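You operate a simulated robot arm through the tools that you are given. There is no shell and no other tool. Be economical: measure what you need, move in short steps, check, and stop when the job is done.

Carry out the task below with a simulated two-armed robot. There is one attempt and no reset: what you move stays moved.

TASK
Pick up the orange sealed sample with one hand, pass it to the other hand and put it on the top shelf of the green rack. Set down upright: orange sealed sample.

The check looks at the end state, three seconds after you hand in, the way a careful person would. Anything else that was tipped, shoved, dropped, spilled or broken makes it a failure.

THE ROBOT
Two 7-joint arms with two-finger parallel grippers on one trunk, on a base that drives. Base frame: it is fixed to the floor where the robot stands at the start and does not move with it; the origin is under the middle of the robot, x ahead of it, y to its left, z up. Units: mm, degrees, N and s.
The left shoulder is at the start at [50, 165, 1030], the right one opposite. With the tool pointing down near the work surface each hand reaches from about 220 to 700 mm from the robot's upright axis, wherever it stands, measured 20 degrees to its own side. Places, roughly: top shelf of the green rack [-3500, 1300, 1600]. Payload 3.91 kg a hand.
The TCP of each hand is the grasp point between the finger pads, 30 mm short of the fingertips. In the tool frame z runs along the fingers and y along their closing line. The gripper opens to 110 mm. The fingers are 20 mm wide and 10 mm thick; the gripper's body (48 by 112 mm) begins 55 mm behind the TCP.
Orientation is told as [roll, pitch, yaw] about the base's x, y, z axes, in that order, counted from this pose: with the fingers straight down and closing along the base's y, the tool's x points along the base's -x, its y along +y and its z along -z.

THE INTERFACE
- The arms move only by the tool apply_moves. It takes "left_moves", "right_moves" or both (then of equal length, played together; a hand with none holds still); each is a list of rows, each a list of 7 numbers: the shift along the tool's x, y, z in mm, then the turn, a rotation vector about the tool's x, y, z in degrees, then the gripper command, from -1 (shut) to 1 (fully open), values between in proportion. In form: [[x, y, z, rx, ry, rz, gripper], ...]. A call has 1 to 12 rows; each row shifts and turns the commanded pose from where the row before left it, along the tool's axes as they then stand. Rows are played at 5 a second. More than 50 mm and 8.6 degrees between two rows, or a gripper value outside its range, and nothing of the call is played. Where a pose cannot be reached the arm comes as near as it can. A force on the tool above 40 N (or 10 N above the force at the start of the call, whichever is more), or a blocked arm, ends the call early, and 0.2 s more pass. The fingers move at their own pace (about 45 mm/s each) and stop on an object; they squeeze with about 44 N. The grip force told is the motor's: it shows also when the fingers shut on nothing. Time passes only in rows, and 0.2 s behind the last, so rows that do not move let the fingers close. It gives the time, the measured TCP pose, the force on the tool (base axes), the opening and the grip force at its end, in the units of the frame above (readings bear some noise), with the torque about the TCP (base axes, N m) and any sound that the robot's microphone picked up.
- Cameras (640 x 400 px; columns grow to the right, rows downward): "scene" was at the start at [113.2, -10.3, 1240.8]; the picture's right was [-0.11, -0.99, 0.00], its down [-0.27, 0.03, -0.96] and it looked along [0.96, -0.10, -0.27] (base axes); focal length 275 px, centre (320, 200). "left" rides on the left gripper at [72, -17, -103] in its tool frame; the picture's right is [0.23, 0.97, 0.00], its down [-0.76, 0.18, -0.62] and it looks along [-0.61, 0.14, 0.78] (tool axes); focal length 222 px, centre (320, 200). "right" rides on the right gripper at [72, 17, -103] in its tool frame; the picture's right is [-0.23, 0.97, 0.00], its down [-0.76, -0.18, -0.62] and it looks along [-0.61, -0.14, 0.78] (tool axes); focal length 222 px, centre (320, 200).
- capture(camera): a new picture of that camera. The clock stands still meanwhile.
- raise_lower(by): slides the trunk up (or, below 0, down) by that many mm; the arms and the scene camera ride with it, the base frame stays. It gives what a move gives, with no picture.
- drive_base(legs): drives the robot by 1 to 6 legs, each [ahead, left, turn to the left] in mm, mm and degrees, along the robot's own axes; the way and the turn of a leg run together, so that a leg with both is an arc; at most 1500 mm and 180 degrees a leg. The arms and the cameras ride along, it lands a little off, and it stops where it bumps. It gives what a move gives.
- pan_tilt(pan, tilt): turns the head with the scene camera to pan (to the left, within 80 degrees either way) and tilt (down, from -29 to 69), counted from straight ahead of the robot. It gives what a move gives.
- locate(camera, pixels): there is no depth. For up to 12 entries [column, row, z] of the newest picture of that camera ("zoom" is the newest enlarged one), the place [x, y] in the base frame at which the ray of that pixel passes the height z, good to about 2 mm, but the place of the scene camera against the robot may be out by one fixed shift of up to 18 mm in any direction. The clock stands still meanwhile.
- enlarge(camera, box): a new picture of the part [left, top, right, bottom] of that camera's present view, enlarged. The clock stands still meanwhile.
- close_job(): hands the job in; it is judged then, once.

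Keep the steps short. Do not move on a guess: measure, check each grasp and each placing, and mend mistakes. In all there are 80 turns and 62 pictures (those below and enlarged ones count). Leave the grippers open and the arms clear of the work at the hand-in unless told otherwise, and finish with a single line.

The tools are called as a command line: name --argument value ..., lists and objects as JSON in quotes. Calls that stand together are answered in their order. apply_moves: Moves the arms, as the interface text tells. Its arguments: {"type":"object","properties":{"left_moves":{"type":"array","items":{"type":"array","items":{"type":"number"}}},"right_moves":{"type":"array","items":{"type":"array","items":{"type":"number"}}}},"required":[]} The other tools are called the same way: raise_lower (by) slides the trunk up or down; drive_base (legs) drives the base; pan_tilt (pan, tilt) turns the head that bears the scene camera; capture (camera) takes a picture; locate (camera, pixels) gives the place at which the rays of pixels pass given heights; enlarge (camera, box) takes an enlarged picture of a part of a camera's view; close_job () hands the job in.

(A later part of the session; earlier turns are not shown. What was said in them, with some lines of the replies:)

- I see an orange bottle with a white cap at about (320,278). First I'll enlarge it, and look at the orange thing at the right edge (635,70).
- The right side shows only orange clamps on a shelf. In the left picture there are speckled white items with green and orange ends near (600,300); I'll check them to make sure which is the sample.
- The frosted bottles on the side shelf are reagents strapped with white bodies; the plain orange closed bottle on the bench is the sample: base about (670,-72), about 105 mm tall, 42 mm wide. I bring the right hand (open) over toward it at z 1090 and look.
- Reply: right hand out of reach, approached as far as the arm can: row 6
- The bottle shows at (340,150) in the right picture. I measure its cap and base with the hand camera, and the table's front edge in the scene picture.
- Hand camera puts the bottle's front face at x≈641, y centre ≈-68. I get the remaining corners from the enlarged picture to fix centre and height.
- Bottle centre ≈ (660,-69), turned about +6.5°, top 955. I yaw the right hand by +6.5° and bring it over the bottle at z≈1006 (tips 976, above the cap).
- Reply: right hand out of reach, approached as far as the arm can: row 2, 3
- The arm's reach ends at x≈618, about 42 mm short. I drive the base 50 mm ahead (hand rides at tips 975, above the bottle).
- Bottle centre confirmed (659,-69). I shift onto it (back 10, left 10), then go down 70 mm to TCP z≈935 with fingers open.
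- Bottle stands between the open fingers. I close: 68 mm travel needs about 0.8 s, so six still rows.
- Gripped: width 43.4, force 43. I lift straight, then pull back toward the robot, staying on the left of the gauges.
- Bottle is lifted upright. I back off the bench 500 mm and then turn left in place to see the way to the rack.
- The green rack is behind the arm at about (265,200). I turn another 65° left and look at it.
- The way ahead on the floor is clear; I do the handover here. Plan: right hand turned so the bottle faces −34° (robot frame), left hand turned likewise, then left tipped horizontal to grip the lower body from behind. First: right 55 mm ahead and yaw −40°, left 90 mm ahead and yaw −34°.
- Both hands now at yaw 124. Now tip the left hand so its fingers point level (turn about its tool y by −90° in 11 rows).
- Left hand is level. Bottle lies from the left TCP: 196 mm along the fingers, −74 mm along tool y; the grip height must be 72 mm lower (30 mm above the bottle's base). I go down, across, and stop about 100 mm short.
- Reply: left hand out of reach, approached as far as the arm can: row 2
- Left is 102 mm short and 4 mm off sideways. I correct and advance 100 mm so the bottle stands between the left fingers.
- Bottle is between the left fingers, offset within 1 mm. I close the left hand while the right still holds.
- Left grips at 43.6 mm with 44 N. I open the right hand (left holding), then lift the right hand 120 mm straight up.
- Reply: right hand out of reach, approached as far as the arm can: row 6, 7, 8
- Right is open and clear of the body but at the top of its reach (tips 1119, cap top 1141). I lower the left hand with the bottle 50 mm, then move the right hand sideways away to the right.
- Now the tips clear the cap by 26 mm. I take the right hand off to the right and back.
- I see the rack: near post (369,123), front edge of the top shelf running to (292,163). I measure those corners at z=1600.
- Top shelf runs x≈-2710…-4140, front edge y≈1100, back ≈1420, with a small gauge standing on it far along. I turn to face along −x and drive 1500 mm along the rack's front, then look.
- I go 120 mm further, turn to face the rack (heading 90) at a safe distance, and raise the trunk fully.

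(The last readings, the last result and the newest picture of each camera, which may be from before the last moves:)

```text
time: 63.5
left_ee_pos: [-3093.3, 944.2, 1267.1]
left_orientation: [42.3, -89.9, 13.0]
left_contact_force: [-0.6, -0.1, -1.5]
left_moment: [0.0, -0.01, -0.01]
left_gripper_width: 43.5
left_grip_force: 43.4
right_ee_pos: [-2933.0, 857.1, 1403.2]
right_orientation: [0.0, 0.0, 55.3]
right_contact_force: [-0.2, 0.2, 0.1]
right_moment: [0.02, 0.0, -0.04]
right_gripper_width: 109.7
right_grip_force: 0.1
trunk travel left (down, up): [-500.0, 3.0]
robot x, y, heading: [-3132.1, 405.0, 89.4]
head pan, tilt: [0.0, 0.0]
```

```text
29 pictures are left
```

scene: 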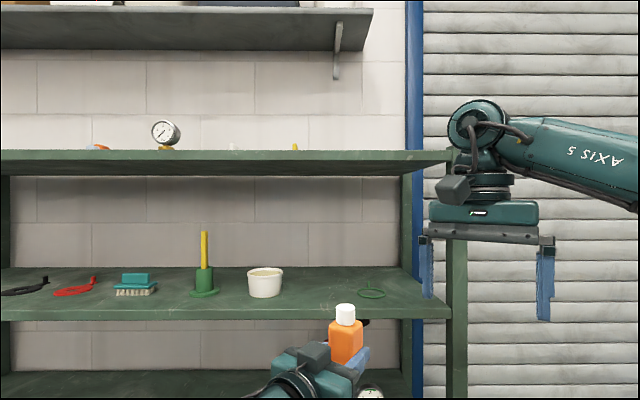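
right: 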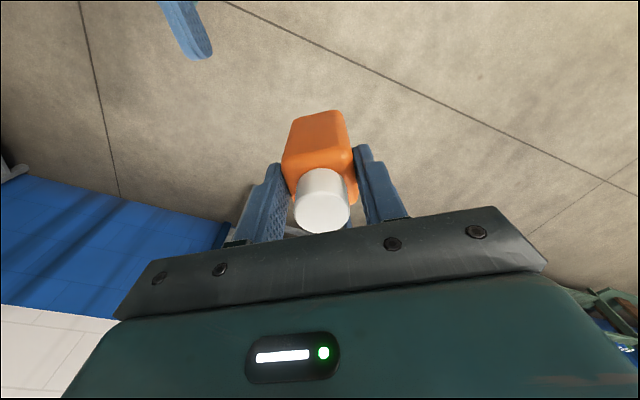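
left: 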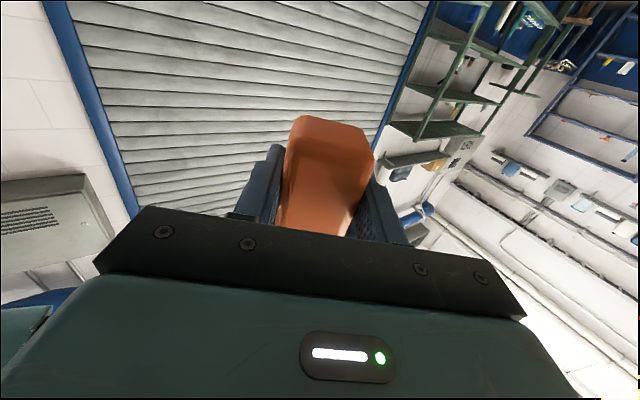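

The shelf edge is at row ~151; its top carries several things (gauge (165,133), bits at (98,147), (233,147), (295,147)). I'll use the right hand's camera to look over the edge: turn the hand straight ahead and raise it.

locate --camera "scene" --pixels '[[300, 151, 1600], [300, 175, 1570], [420, 151, 1600], [165, 150, 1600], [295, 150, 1600], [233, 150, 1600], [449, 152, 1600]]'

apply_moves --right_moves '[[25, 0, -35, 0, 0, -8.5, 1], [25, 0, -35, 0, 0, -8.5, 1], [25, 0, -35, 0, 0, -8.5, 1], [25, 0, -35, 0, 0, -8.5, 1], [0, 0, -40, 0, 0, 0, 1], [0, 0, -40, 0, 0, 0, 1], [0, 0, -40, 0, 0, 0, 1], [0, 0, 0, 0, 0, 0, 1]]'

```text
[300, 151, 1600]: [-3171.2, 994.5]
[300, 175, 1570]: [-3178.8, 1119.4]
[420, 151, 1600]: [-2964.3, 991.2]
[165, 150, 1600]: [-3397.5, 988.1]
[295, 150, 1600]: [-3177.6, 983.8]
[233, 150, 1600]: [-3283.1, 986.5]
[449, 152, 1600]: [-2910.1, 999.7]
```

```text
time: 65.3
left_ee_pos: [-3093.4, 943.9, 1267.0]
left_orientation: [82.3, -89.9, -26.9]
left_contact_force: [0.0, -0.4, -1.9]
left_moment: [0.01, 0.04, -0.01]
left_gripper_width: 43.2
left_grip_force: 43.7
right_ee_pos: [-2971.8, 762.4, 1535.5]
right_orientation: [0.1, -0.3, 89.2]
right_contact_force: [0.0, 0.7, 0.5]
right_moment: [0.02, -0.01, 0.02]
right_gripper_width: 110.1
right_grip_force: 0.1
right hand out of reach, approached as far as the arm can: row 4, 5, 6, 7
trunk travel left (down, up): [-500.0, 3.0]
robot x, y, heading: [-3134.2, 401.6, 89.2]
head pan, tilt: [0.0, 0.0]
```

Two sightings of the edge agree at about z≈1617, y≈1090 – needs a better look. Right hand reached z 1535; I tip it up 40° so its camera looks forward, then raise further.

apply_moves --right_moves '[[0, 0, 0, 0, -8, 0, 1], [0, 0, 0, 0, -8, 0, 1], [0, 0, 0, 0, -8, 0, 1], [0, 0, 0, 0, -8, 0, 1], [0, 0, 0, 0, -8, 0, 1], [-26, 0, -30, 0, 0, 0, 1], [-26, 0, -30, 0, 0, 0, 1], [-26, 0, -30, 0, 0, 0, 1], [-26, 0, -30, 0, 0, 0, 1], [0, 0, 0, 0, 0, 0, 1]]'

capture --camera "right"

```text
time: 67.5
left_ee_pos: [-3092.5, 944.4, 1266.6]
left_orientation: [37.6, -89.9, 17.7]
left_contact_force: [0.1, -0.8, -1.6]
left_moment: [-0.01, 0.02, 0.02]
left_gripper_width: 43.4
left_grip_force: 43.7
right_ee_pos: [-2971.3, 767.2, 1695.0]
right_orientation: [0.1, -40.0, 89.4]
right_contact_force: [1.0, -0.5, -0.2]
right_moment: [-0.02, 0.03, 0.03]
right_gripper_width: 110.3
right_grip_force: 0.1
trunk travel left (down, up): [-500.0, 3.0]
robot x, y, heading: [-3133.1, 400.9, 89.2]
head pan, tilt: [0.0, 0.0]
```

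```text
28 pictures are left
```

right: 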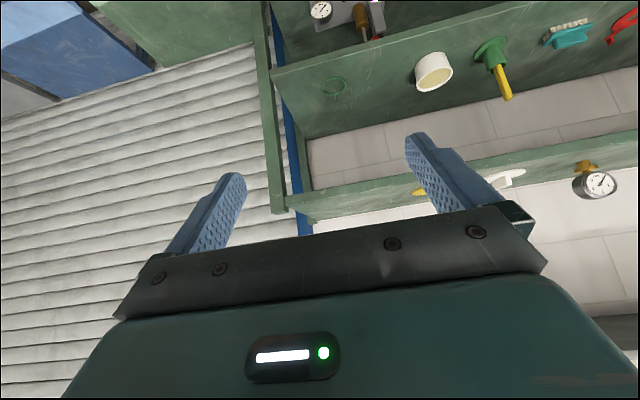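

The upside-down view shows the top shelf band with gauge and small items. I enlarge it.

enlarge --camera "right" --box '[270, 100, 640, 260]'

```text
1.73 times, centred on (455, 180) of right
```

zoom: 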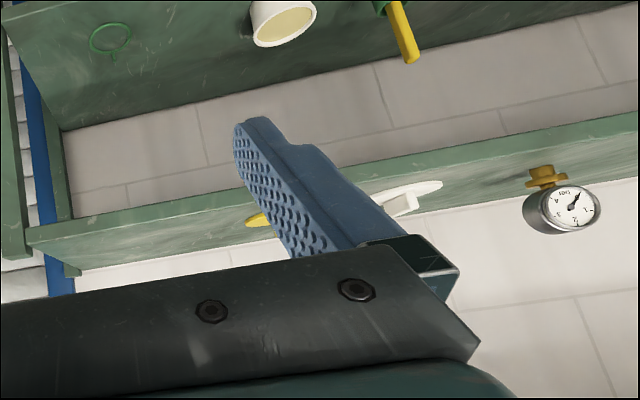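

Need a steeper view: raise 90 mm more and shift 60 mm left.

apply_moves --right_moves '[[-20, 20, -23, 0, 0, 0, 1], [-20, 20, -23, 0, 0, 0, 1], [-18, 20, -23, 0, 0, 0, 1], [0, 0, 0, 0, 0, 0, 1]]'

capture --camera "right"

```text
time: 68.5
left_ee_pos: [-3092.4, 944.3, 1267.1]
left_orientation: [45.3, -90.0, 10.0]
left_contact_force: [-0.2, -0.2, -1.5]
left_moment: [-0.01, 0.01, -0.02]
left_gripper_width: 43.3
left_grip_force: 44.1
right_ee_pos: [-2978.3, 766.7, 1704.4]
right_orientation: [0.1, -40.0, 89.3]
right_contact_force: [0.4, 0.4, 0.3]
right_moment: [0.02, -0.01, 0.02]
right_gripper_width: 109.9
right_grip_force: 0.0
right hand out of reach, approached as far as the arm can: row 1, 2, 3
trunk travel left (down, up): [-500.0, 3.0]
robot x, y, heading: [-3137.7, 402.2, 89.5]
head pan, tilt: [0.0, 0.0]
```

```text
26 pictures are left
```

right: 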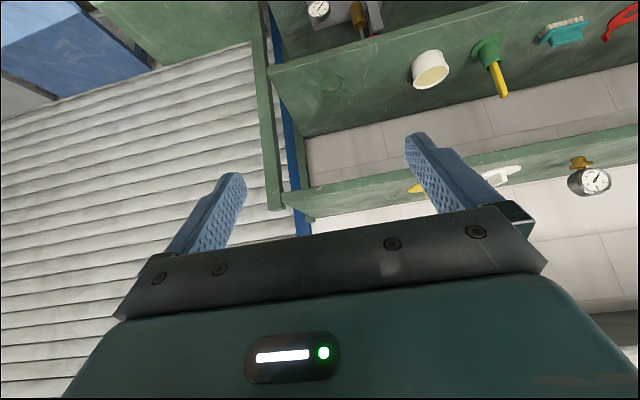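

I take measurements from this view, and meanwhile bring the left hand back and over to the robot's left, then turn it straight ahead.

locate --camera "right" --pixels '[[300, 195, 1600], [310, 217, 1600], [415, 188, 1600], [490, 180, 1600], [580, 167, 1600], [630, 128, 1600], [520, 157, 1600], [520, 165, 1600]]'

apply_moves --left_moves '[[0, 17, -37, 0, 0, 0, -1], [0, 17, -37, 0, 0, 0, -1], [0, 17, -37, 0, 0, 0, -1], [0, 17, -30, 0, 0, 0, -1], [0, 0, 0, -8.5, 0, 0, -1], [0, 0, 0, -8.5, 0, 0, -1], [0, 0, 0, -8.5, 0, 0, -1], [0, 0, 0, -8.5, 0, 0, -1], [0, 0, 0, 0, 0, 0, -1]]'

capture --camera "scene"

```text
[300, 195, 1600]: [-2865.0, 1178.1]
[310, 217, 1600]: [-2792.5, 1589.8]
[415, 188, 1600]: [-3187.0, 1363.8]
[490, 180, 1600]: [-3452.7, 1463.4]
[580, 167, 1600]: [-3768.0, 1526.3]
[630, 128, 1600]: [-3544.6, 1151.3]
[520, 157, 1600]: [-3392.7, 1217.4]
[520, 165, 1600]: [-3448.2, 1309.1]
```

```text
time: 70.5
left_ee_pos: [-3229.2, 867.9, 1266.7]
left_orientation: [9.5, -89.8, 80.0]
left_contact_force: [-0.7, -0.8, -1.7]
left_moment: [0.0, 0.01, 0.01]
left_gripper_width: 43.5
left_grip_force: 44.4
right_ee_pos: [-2979.2, 767.0, 1705.5]
right_orientation: [-0.1, -40.0, 89.3]
right_contact_force: [-0.1, 0.4, 0.1]
right_moment: [-0.02, 0.06, -0.04]
right_gripper_width: 110.1
right_grip_force: 0.1
trunk travel left (down, up): [-500.0, 3.0]
robot x, y, heading: [-3138.4, 404.6, 89.3]
head pan, tilt: [0.0, 0.0]
```

```text
25 pictures are left
```

scene: 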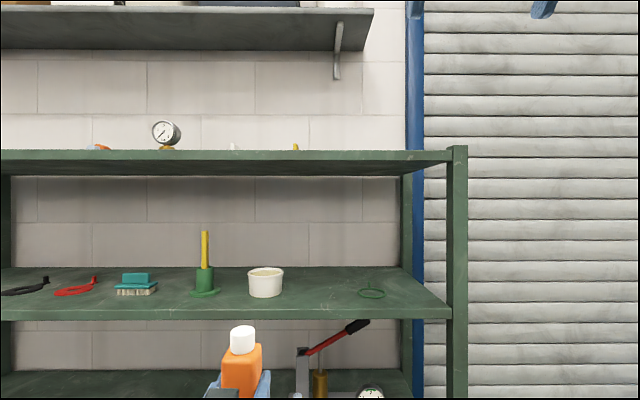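

Near the front edge around x≈-3230 the shelf is free; small items sit deeper (y>1250). I raise the left hand with the bottle straight up about 430 mm, in front of the rack (bottle y 868, edge ≈1095).

apply_moves --left_moves '[[-40, 0, 0, 0, 0, 0, -1], [-40, 0, 0, 0, 0, 0, -1], [-40, 0, 0, 0, 0, 0, -1], [-40, 0, 0, 0, 0, 0, -1], [-40, 0, 0, 0, 0, 0, -1], [-40, 0, 0, 0, 0, 0, -1], [-40, 0, 0, 0, 0, 0, -1], [-40, 0, 0, 0, 0, 0, -1], [-40, 0, 0, 0, 0, 0, -1], [-40, 0, 0, 0, 0, 0, -1], [-33, 0, 0, 0, 0, 0, -1], [0, 0, 0, 0, 0, 0, -1]]'

capture --camera "scene"

```text
time: 73.1
left_ee_pos: [-3228.5, 868.7, 1700.8]
left_orientation: [1.6, -90.0, 87.7]
left_contact_force: [0.3, -0.9, -1.3]
left_moment: [0.0, 0.01, 0.02]
left_gripper_width: 43.8
left_grip_force: 43.9
right_ee_pos: [-2979.2, 767.4, 1705.3]
right_orientation: [0.0, -40.0, 89.4]
right_contact_force: [0.4, 0.2, 1.2]
right_moment: [-0.01, -0.01, 0.0]
right_gripper_width: 109.9
right_grip_force: 0.1
trunk travel left (down, up): [-500.0, 3.0]
robot x, y, heading: [-3137.8, 401.6, 89.3]
head pan, tilt: [0.0, 0.0]
```

```text
24 pictures are left
```

scene: 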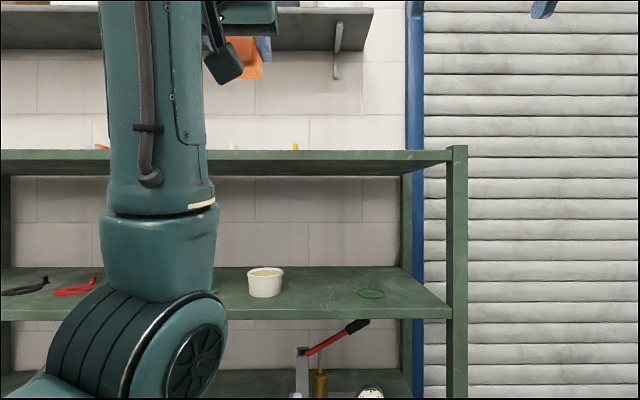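

The left hand holds the bottle at z 1700. I drive 150 mm nearer, then look with the right hand's camera.

drive_base --legs '[[150, 0, 0]]'

capture --camera "right"

```text
time: 74.5
left_ee_pos: [-3227.6, 1023.2, 1700.8]
left_orientation: [138.4, -90.0, -49.2]
left_contact_force: [-0.1, -0.1, -1.4]
left_moment: [0.01, 0.02, 0.02]
left_gripper_width: 43.6
left_grip_force: 44.4
right_ee_pos: [-2977.9, 922.4, 1704.1]
right_orientation: [0.1, -40.0, 89.3]
right_contact_force: [-0.5, 0.4, 0.0]
right_moment: [-0.05, 0.01, 0.03]
right_gripper_width: 109.7
right_grip_force: 0.0
trunk travel left (down, up): [-500.0, 3.0]
robot x, y, heading: [-3133.7, 557.7, 89.4]
head pan, tilt: [0.0, 0.0]
```

```text
23 pictures are left
```

right: 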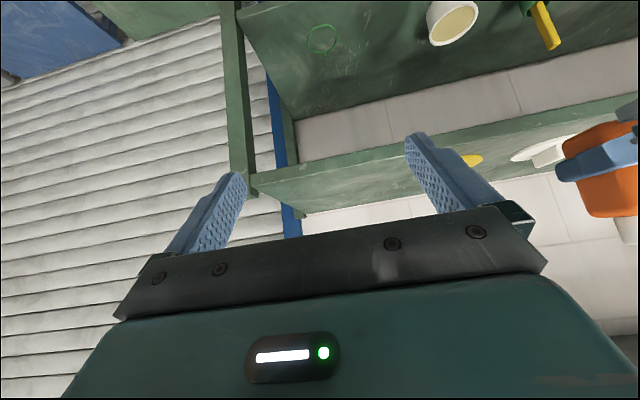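

enlarge --camera "right" --box '[220, 90, 640, 250]'

```text
1.52 times, centred on (430, 170) of right
```

zoom: 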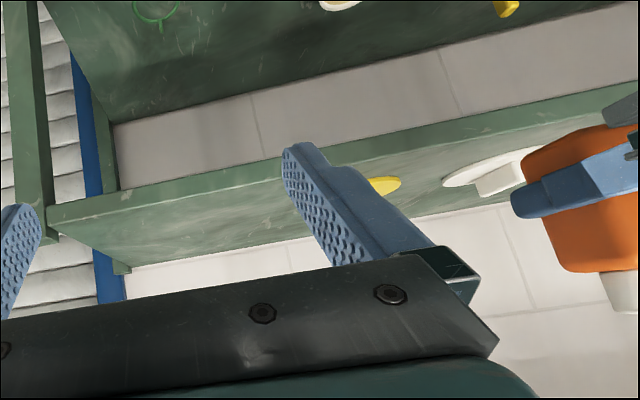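

I measure the front edge in this view, then lower the right hand 70 mm and measure again to get the shelf height by triangulation.

locate --camera "zoom" --pixels '[[200, 197, 1600], [500, 137, 1600], [200, 197, 1620], [500, 137, 1620], [200, 176, 1600], [200, 251, 1620], [385, 186, 1620], [460, 180, 1620], [500, 112, 1600], [47, 207, 1600], [47, 230, 1620]]'

apply_moves --right_moves '[[22, 0, 27, 0, 0, 0, 1], [23, 0, 27, 0, 0, 0, 1], [0, 0, 0, 0, 0, 0, 1]]'

enlarge --camera "right" --box '[220, 90, 640, 250]'

```text
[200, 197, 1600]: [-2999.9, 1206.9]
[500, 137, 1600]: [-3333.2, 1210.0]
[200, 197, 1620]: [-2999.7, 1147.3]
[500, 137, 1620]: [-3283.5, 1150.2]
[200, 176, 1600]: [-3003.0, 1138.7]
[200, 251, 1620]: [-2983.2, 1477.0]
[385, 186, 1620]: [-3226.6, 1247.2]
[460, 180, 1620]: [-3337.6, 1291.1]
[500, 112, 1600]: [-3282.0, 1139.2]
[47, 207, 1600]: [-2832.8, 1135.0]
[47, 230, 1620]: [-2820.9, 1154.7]
```

```text
time: 75.3
left_ee_pos: [-3226.2, 1022.4, 1701.7]
left_orientation: [171.8, -89.9, -82.6]
left_contact_force: [0.8, 0.5, -1.7]
left_moment: [-0.03, 0.03, 0.02]
left_gripper_width: 43.4
left_grip_force: 44.0
right_ee_pos: [-2977.2, 919.4, 1633.4]
right_orientation: [0.2, -40.1, 89.2]
right_contact_force: [-0.3, 0.6, -0.5]
right_moment: [-0.02, -0.02, 0.01]
right_gripper_width: 109.9
right_grip_force: 0.2
trunk travel left (down, up): [-500.0, 3.0]
robot x, y, heading: [-3131.7, 560.1, 89.4]
head pan, tilt: [0.0, 0.0]
```

```text
1.52 times, centred on (430, 170) of right
```

zoom: 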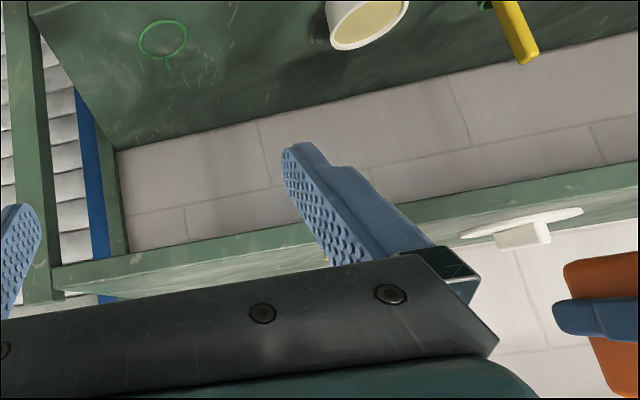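

enlarge --camera "right" --box '[500, 195, 580, 245]'

```text
8.00 times, centred on (540, 220) of right
```

zoom: 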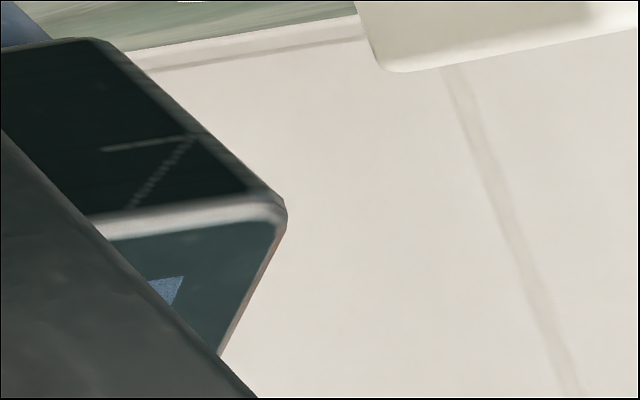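

enlarge --camera "right" --box '[500, 145, 580, 195]'

```text
8.00 times, centred on (540, 170) of right
```

zoom: 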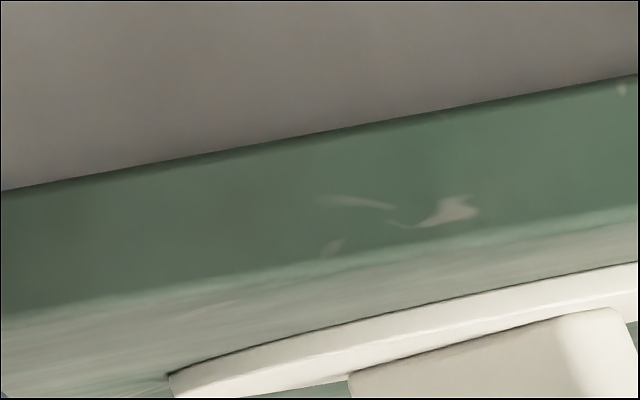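

locate --camera "zoom" --pixels '[[300, 266, 1600], [300, 266, 1610], [300, 266, 1620], [300, 266, 1590], [300, 135, 1580], [300, 135, 1560], [300, 135, 1570], [300, 135, 1590]]'

```text
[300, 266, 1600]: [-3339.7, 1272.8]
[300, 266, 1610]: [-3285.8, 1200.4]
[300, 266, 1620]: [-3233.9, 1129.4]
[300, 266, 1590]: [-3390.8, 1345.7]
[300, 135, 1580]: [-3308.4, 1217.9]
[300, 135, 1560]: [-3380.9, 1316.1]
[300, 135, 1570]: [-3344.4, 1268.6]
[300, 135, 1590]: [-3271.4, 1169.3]
```

Triangulation: front edge at y≈1160, shelf top z≈1615, back ≈1505. A yellow thing lies near (-3230,1260) and a white one near (-3350,1300); the right part x -3090…-2830 is empty. I raise the right hand again and slide the base 165 mm to the right so the bottle faces the empty part.

apply_moves --right_moves '[[-22, 0, -27, 0, 0, 0, 1], [-23, 0, -27, 0, 0, 0, 1], [0, 0, 0, 0, 0, 0, 1]]'

drive_base --legs '[[0, -165, 0]]'

capture --camera "right"

```text
time: 76.1
left_ee_pos: [-3224.0, 1023.9, 1699.6]
left_orientation: [95.7, -89.8, -6.5]
left_contact_force: [-0.1, 0.2, -1.2]
left_moment: [-0.02, 0.01, 0.0]
left_gripper_width: 43.8
left_grip_force: 43.9
right_ee_pos: [-2975.0, 923.0, 1701.1]
right_orientation: [0.1, -40.0, 89.3]
right_contact_force: [-0.2, 0.4, -0.1]
right_moment: [-0.01, 0.01, 0.02]
right_gripper_width: 110.0
right_grip_force: 0.1
trunk travel left (down, up): [-500.0, 3.0]
robot x, y, heading: [-3133.7, 554.8, 89.2]
head pan, tilt: [0.0, 0.0]
```

```text
time: 77.5
left_ee_pos: [-3060.1, 1020.8, 1701.4]
left_orientation: [153.9, -90.0, -64.7]
left_contact_force: [-0.4, 0.5, -1.5]
left_moment: [-0.02, 0.02, 0.04]
left_gripper_width: 43.6
left_grip_force: 44.5
right_ee_pos: [-2811.4, 919.2, 1702.3]
right_orientation: [0.0, -40.0, 89.3]
right_contact_force: [0.6, -0.4, 0.5]
right_moment: [0.01, 0.03, 0.02]
right_gripper_width: 109.9
right_grip_force: 0.1
trunk travel left (down, up): [-500.0, 3.0]
robot x, y, heading: [-2964.7, 553.9, 89.5]
head pan, tilt: [0.0, 0.0]
```

```text
18 pictures are left
```

right: 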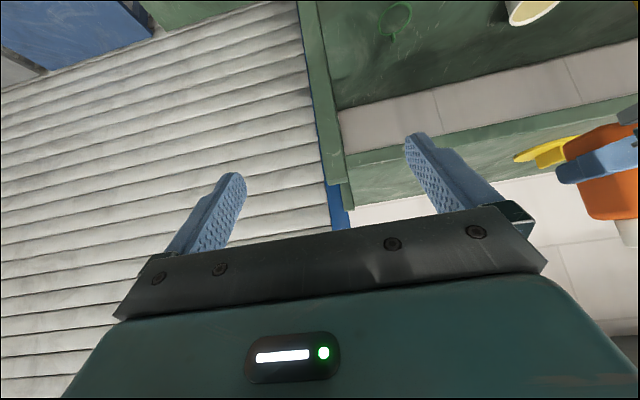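

locate --camera "right" --pixels '[[516, 157, 1616], [572, 142, 1616], [540, 163, 1616], [560, 162, 1616], [540, 126, 1616], [480, 140, 1616], [343, 183, 1616], [560, 112, 1592]]'

```text
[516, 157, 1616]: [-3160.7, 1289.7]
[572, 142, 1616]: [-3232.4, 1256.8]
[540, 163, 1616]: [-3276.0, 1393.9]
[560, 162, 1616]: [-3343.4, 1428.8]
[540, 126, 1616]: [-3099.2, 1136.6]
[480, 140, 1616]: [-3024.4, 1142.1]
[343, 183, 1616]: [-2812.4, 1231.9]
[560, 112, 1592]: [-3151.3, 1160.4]
```

Clear spot confirmed: bottle at x -3060, nearest item (yellow) at x<-3160, y>1255. I advance the left hand 186 mm over the shelf (base at ~1670, shelf 1615).

apply_moves --left_moves '[[0, 0, 40, 0, 0, 0, -1], [0, 0, 40, 0, 0, 0, -1], [0, 0, 40, 0, 0, 0, -1], [0, 0, 40, 0, 0, 0, -1], [0, 0, 26, 0, 0, 0, -1], [0, 0, 0, 0, 0, 0, -1]]'

capture --camera "right"

capture --camera "left"

```text
time: 78.9
left_ee_pos: [-3060.0, 1204.9, 1702.4]
left_orientation: [-143.6, -89.9, -127.2]
left_contact_force: [-0.6, -0.1, -2.2]
left_moment: [0.0, -0.01, -0.01]
left_gripper_width: 43.5
left_grip_force: 43.9
right_ee_pos: [-2810.8, 920.0, 1702.9]
right_orientation: [0.0, -40.0, 89.3]
right_contact_force: [-1.4, -0.4, 0.4]
right_moment: [0.0, 0.03, 0.03]
right_gripper_width: 109.9
right_grip_force: 0.2
trunk travel left (down, up): [-500.0, 3.0]
robot x, y, heading: [-2968.7, 555.7, 89.3]
head pan, tilt: [0.0, 0.0]
```

```text
17 pictures are left
```

right: 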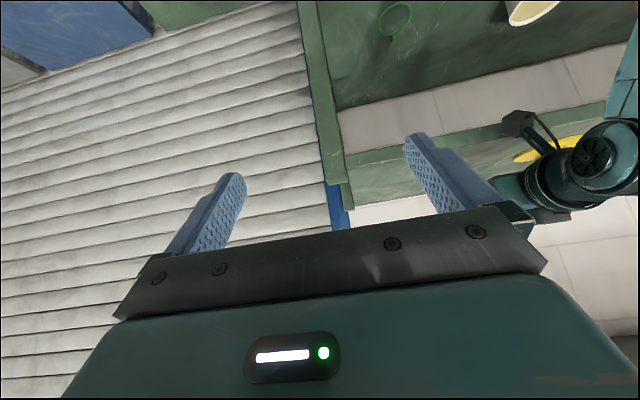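

```text
16 pictures are left
```

left: 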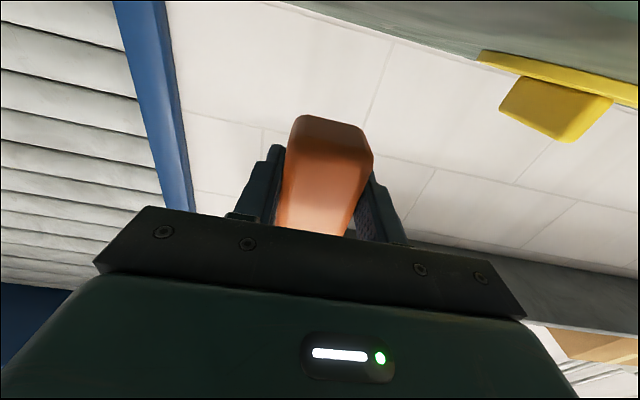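

The camera box of the left hand shows at (518,123). I check its place against the shelf edge before lowering.

locate --camera "right" --pixels '[[518, 123, 1630], [503, 125, 1630], [525, 112, 1600], [518, 136, 1630], [535, 118, 1630]]'

enlarge --camera "right" --box '[470, 80, 630, 180]'

```text
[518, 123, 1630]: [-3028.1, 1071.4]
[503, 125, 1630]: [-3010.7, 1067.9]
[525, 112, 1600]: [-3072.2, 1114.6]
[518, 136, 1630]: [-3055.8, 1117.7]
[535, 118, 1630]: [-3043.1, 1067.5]
```

```text
4.00 times, centred on (550, 130) of right
```

zoom: 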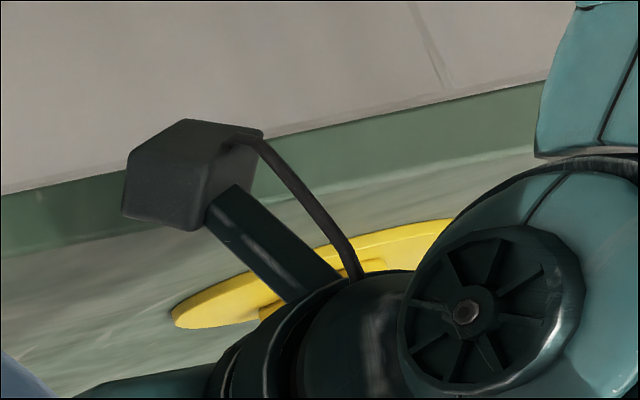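

Box stays ≥25 mm in front of the edge. I lower 46 mm, then creep in 2 mm rows with force watch.

apply_moves --left_moves '[[23, 0, 0, 0, 0, 0, -1], [23, 0, 0, 0, 0, 0, -1], [0, 0, 0, 0, 0, 0, -1]]'

apply_moves --left_moves '[[2, 0, 0, 0, 0, 0, -1], [2, 0, 0, 0, 0, 0, -1], [0, 0, 0, 0, 0, 0, -1]]'

capture --camera "left"

```text
time: 79.7
left_ee_pos: [-3057.1, 1207.0, 1655.1]
left_orientation: [148.7, -90.0, -59.4]
left_contact_force: [-0.2, -0.1, -1.2]
left_moment: [-0.01, -0.01, -0.02]
left_gripper_width: 43.3
left_grip_force: 43.8
right_ee_pos: [-2812.1, 919.0, 1702.8]
right_orientation: [0.1, -40.0, 89.3]
right_contact_force: [-0.1, -0.4, 0.3]
right_moment: [-0.01, -0.01, -0.02]
right_gripper_width: 110.2
right_grip_force: 0.1
trunk travel left (down, up): [-500.0, 3.0]
robot x, y, heading: [-2970.0, 557.2, 89.6]
head pan, tilt: [0.0, 0.0]
```

```text
time: 80.5
left_ee_pos: [-3058.9, 1207.0, 1651.9]
left_orientation: [179.7, -89.8, -90.5]
left_contact_force: [0.5, 1.8, 4.5]
left_moment: [-0.02, -0.02, 0.04]
left_gripper_width: 43.5
left_grip_force: 44.2
right_ee_pos: [-2810.9, 918.9, 1702.6]
right_orientation: [0.0, -40.0, 89.3]
right_contact_force: [-0.1, 0.2, -1.3]
right_moment: [0.02, 0.0, -0.02]
right_gripper_width: 110.0
right_grip_force: 0.0
trunk travel left (down, up): [-500.0, 3.0]
robot x, y, heading: [-2967.2, 552.6, 89.1]
head pan, tilt: [0.0, 0.0]
```

```text
14 pictures are left
```

left: 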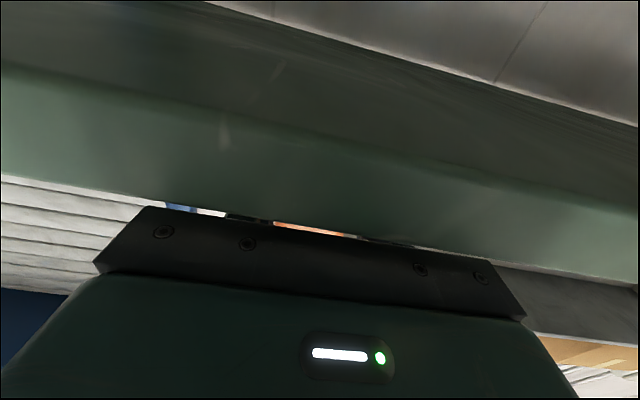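

Vertical force jumped from −1.5 to +4.5 N with no moment: the base touches the shelf. One more millimetre to confirm it is seated.

apply_moves --left_moves '[[1, 0, 0, 0, 0, 0, -1], [0, 0, 0, 0, 0, 0, -1]]'

enlarge --camera "right" --box '[470, 80, 630, 180]'

```text
time: 81.1
left_ee_pos: [-3059.0, 1206.1, 1652.2]
left_orientation: [178.7, -89.8, -89.4]
left_contact_force: [0.6, 4.0, 12.2]
left_moment: [-0.09, -0.06, 0.04]
left_gripper_width: 43.3
left_grip_force: 43.7
right_ee_pos: [-2812.0, 920.1, 1702.8]
right_orientation: [0.0, -40.2, 89.2]
right_contact_force: [0.7, -0.4, -0.3]
right_moment: [-0.01, 0.0, -0.01]
right_gripper_width: 109.9
right_grip_force: 0.1
trunk travel left (down, up): [-500.0, 3.0]
robot x, y, heading: [-2965.3, 554.1, 89.4]
head pan, tilt: [0.0, 0.0]
```

```text
4.00 times, centred on (550, 130) of right
```

zoom: 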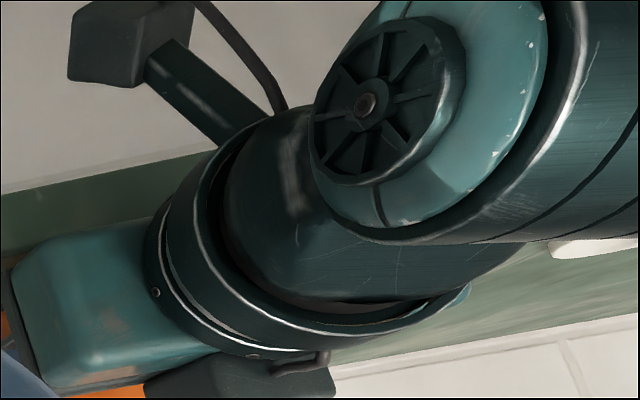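

12 N at no further descent: seated on the shelf. I ease 1 mm up and open the left fingers, with the hand still.

apply_moves --left_moves '[[-1, 0, 0, 0, 0, 0, -1], [0, 0, 0, 0, 0, 0, 0], [0, 0, 0, 0, 0, 0, 0.5], [0, 0, 0, 0, 0, 0, 1], [0, 0, 0, 0, 0, 0, 1], [0, 0, 0, 0, 0, 0, 1], [0, 0, 0, 0, 0, 0, 1]]'

capture --camera "right"

```text
time: 82.7
left_ee_pos: [-3059.4, 1207.9, 1652.5]
left_orientation: [-177.8, -90.0, -92.8]
left_contact_force: [0.0, -0.3, 0.3]
left_moment: [-0.01, 0.02, -0.01]
left_gripper_width: 110.1
left_grip_force: 0.0
right_ee_pos: [-2812.1, 918.9, 1701.8]
right_orientation: [-0.1, -40.1, 89.2]
right_contact_force: [-0.3, 0.3, -0.6]
right_moment: [-0.01, 0.01, 0.02]
right_gripper_width: 110.1
right_grip_force: 0.1
trunk travel left (down, up): [-500.0, 3.0]
robot x, y, heading: [-2966.3, 556.6, 89.2]
head pan, tilt: [0.0, 0.0]
```

```text
12 pictures are left
```

right: 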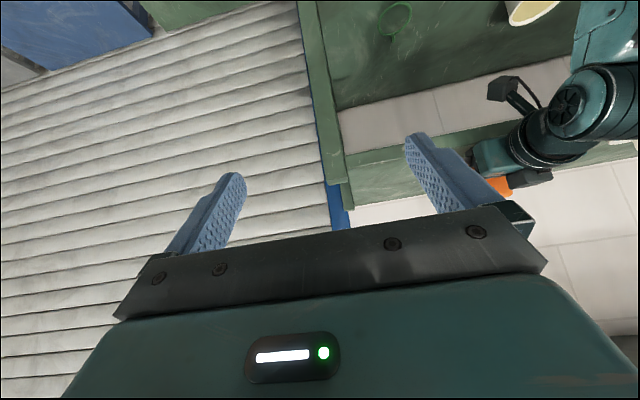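

Fingers are open with no load. I draw the left hand straight back 200 mm and look at the bottle.

apply_moves --left_moves '[[0, 0, -20, 0, 0, 0, 1], [0, 0, -40, 0, 0, 0, 1], [0, 0, -45, 0, 0, 0, 1], [0, 0, -45, 0, 0, 0, 1], [0, 0, -45, 0, 0, 0, 1], [0, 0, 0, 0, 0, 0, 1]]'

capture --camera "right"

```text
time: 84.1
left_ee_pos: [-3059.1, 1012.1, 1651.3]
left_orientation: [-2.5, -90.0, 91.8]
left_contact_force: [1.0, 1.3, 0.6]
left_moment: [0.04, -0.02, 0.0]
left_gripper_width: 109.9
left_grip_force: 0.0
right_ee_pos: [-2812.5, 920.1, 1702.3]
right_orientation: [0.0, -40.0, 89.3]
right_contact_force: [0.0, 0.3, -0.3]
right_moment: [-0.01, -0.01, 0.03]
right_gripper_width: 110.2
right_grip_force: 0.1
trunk travel left (down, up): [-500.0, 3.0]
robot x, y, heading: [-2970.9, 553.9, 89.1]
head pan, tilt: [0.0, 0.0]
```

```text
11 pictures are left
```

right: 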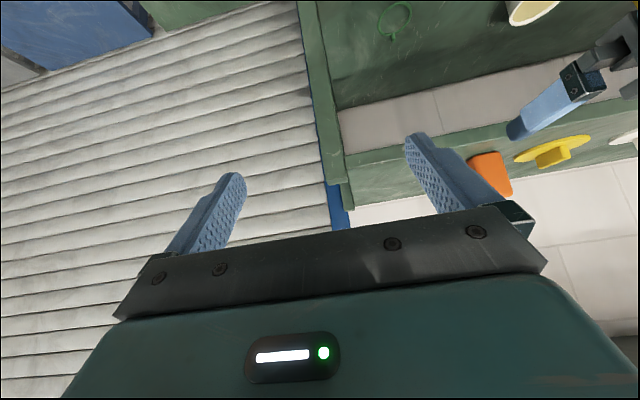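

The bottle stands on the shelf at (490,172). I back the base off 350 mm so both arms are clear, and view it with both cameras.

drive_base --legs '[[-350, 0, 0]]'

pan_tilt --pan 5 --tilt -10

capture --camera "scene"

capture --camera "right"

```text
time: 86.4
left_ee_pos: [-3062.0, 660.4, 1653.0]
left_orientation: [-177.0, -90.0, -94.1]
left_contact_force: [-0.5, 0.2, -0.7]
left_moment: [-0.02, -0.01, -0.01]
left_gripper_width: 110.3
left_grip_force: 0.0
right_ee_pos: [-2814.5, 567.5, 1702.4]
right_orientation: [-0.1, -39.9, 88.9]
right_contact_force: [-0.4, 0.1, 0.1]
right_moment: [-0.02, -0.01, 0.0]
right_gripper_width: 109.8
right_grip_force: 0.1
trunk travel left (down, up): [-500.0, 3.0]
robot x, y, heading: [-2973.0, 199.9, 88.8]
head pan, tilt: [0.0, 0.0]
```

```text
time: 87.1
left_ee_pos: [-3062.2, 662.0, 1652.4]
left_orientation: [-13.5, -90.1, 102.5]
left_contact_force: [0.5, 0.2, -0.7]
left_moment: [0.0, 0.0, -0.01]
left_gripper_width: 109.8
left_grip_force: 0.1
right_ee_pos: [-2814.9, 567.8, 1702.1]
right_orientation: [-0.1, -40.0, 89.0]
right_contact_force: [0.4, -0.2, 0.2]
right_moment: [-0.01, 0.01, -0.02]
right_gripper_width: 109.9
right_grip_force: 0.1
trunk travel left (down, up): [-500.0, 3.0]
robot x, y, heading: [-2975.3, 199.7, 89.1]
head pan, tilt: [5.0, -10.0]
```

```text
10 pictures are left
```

scene: 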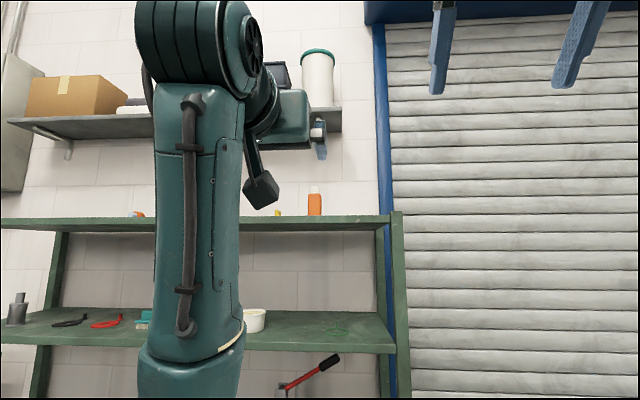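

```text
9 pictures are left
```

right: 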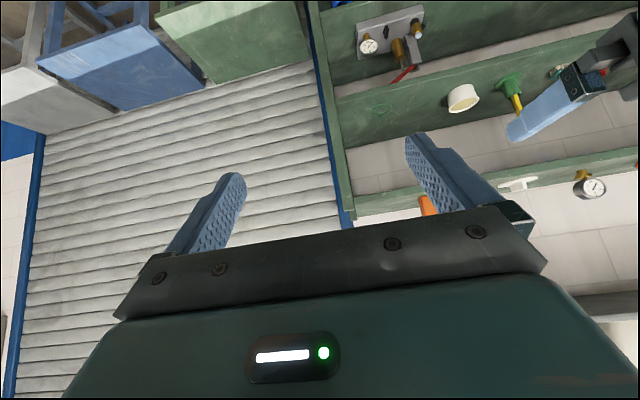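

The bottle stands at (315,203) in the scene picture. I enlarge to confirm it is upright and the neighbours are unmoved.

enlarge --camera "scene" --box '[250, 165, 390, 252]'

```text
4.57 times, centred on (320, 208) of scene
```

zoom: 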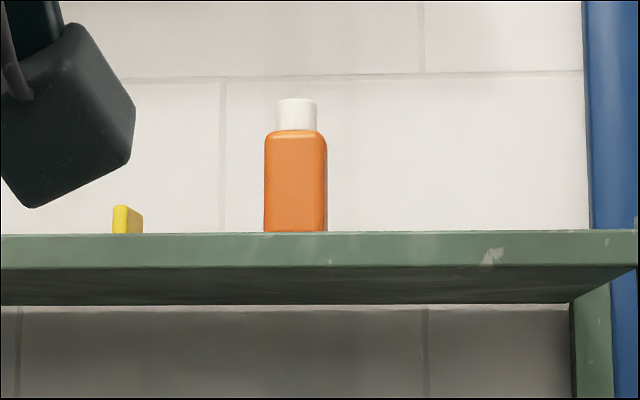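

The bottle stands upright on the top shelf near the front, with nothing beside it disturbed. Both grippers are open and both arms are clear, so I hand in.

close_job

```text
The job is handed in.
```

Done: the right hand picked up the orange sealed sample and passed it to the left hand, which set it upright on the top shelf of the green rack.
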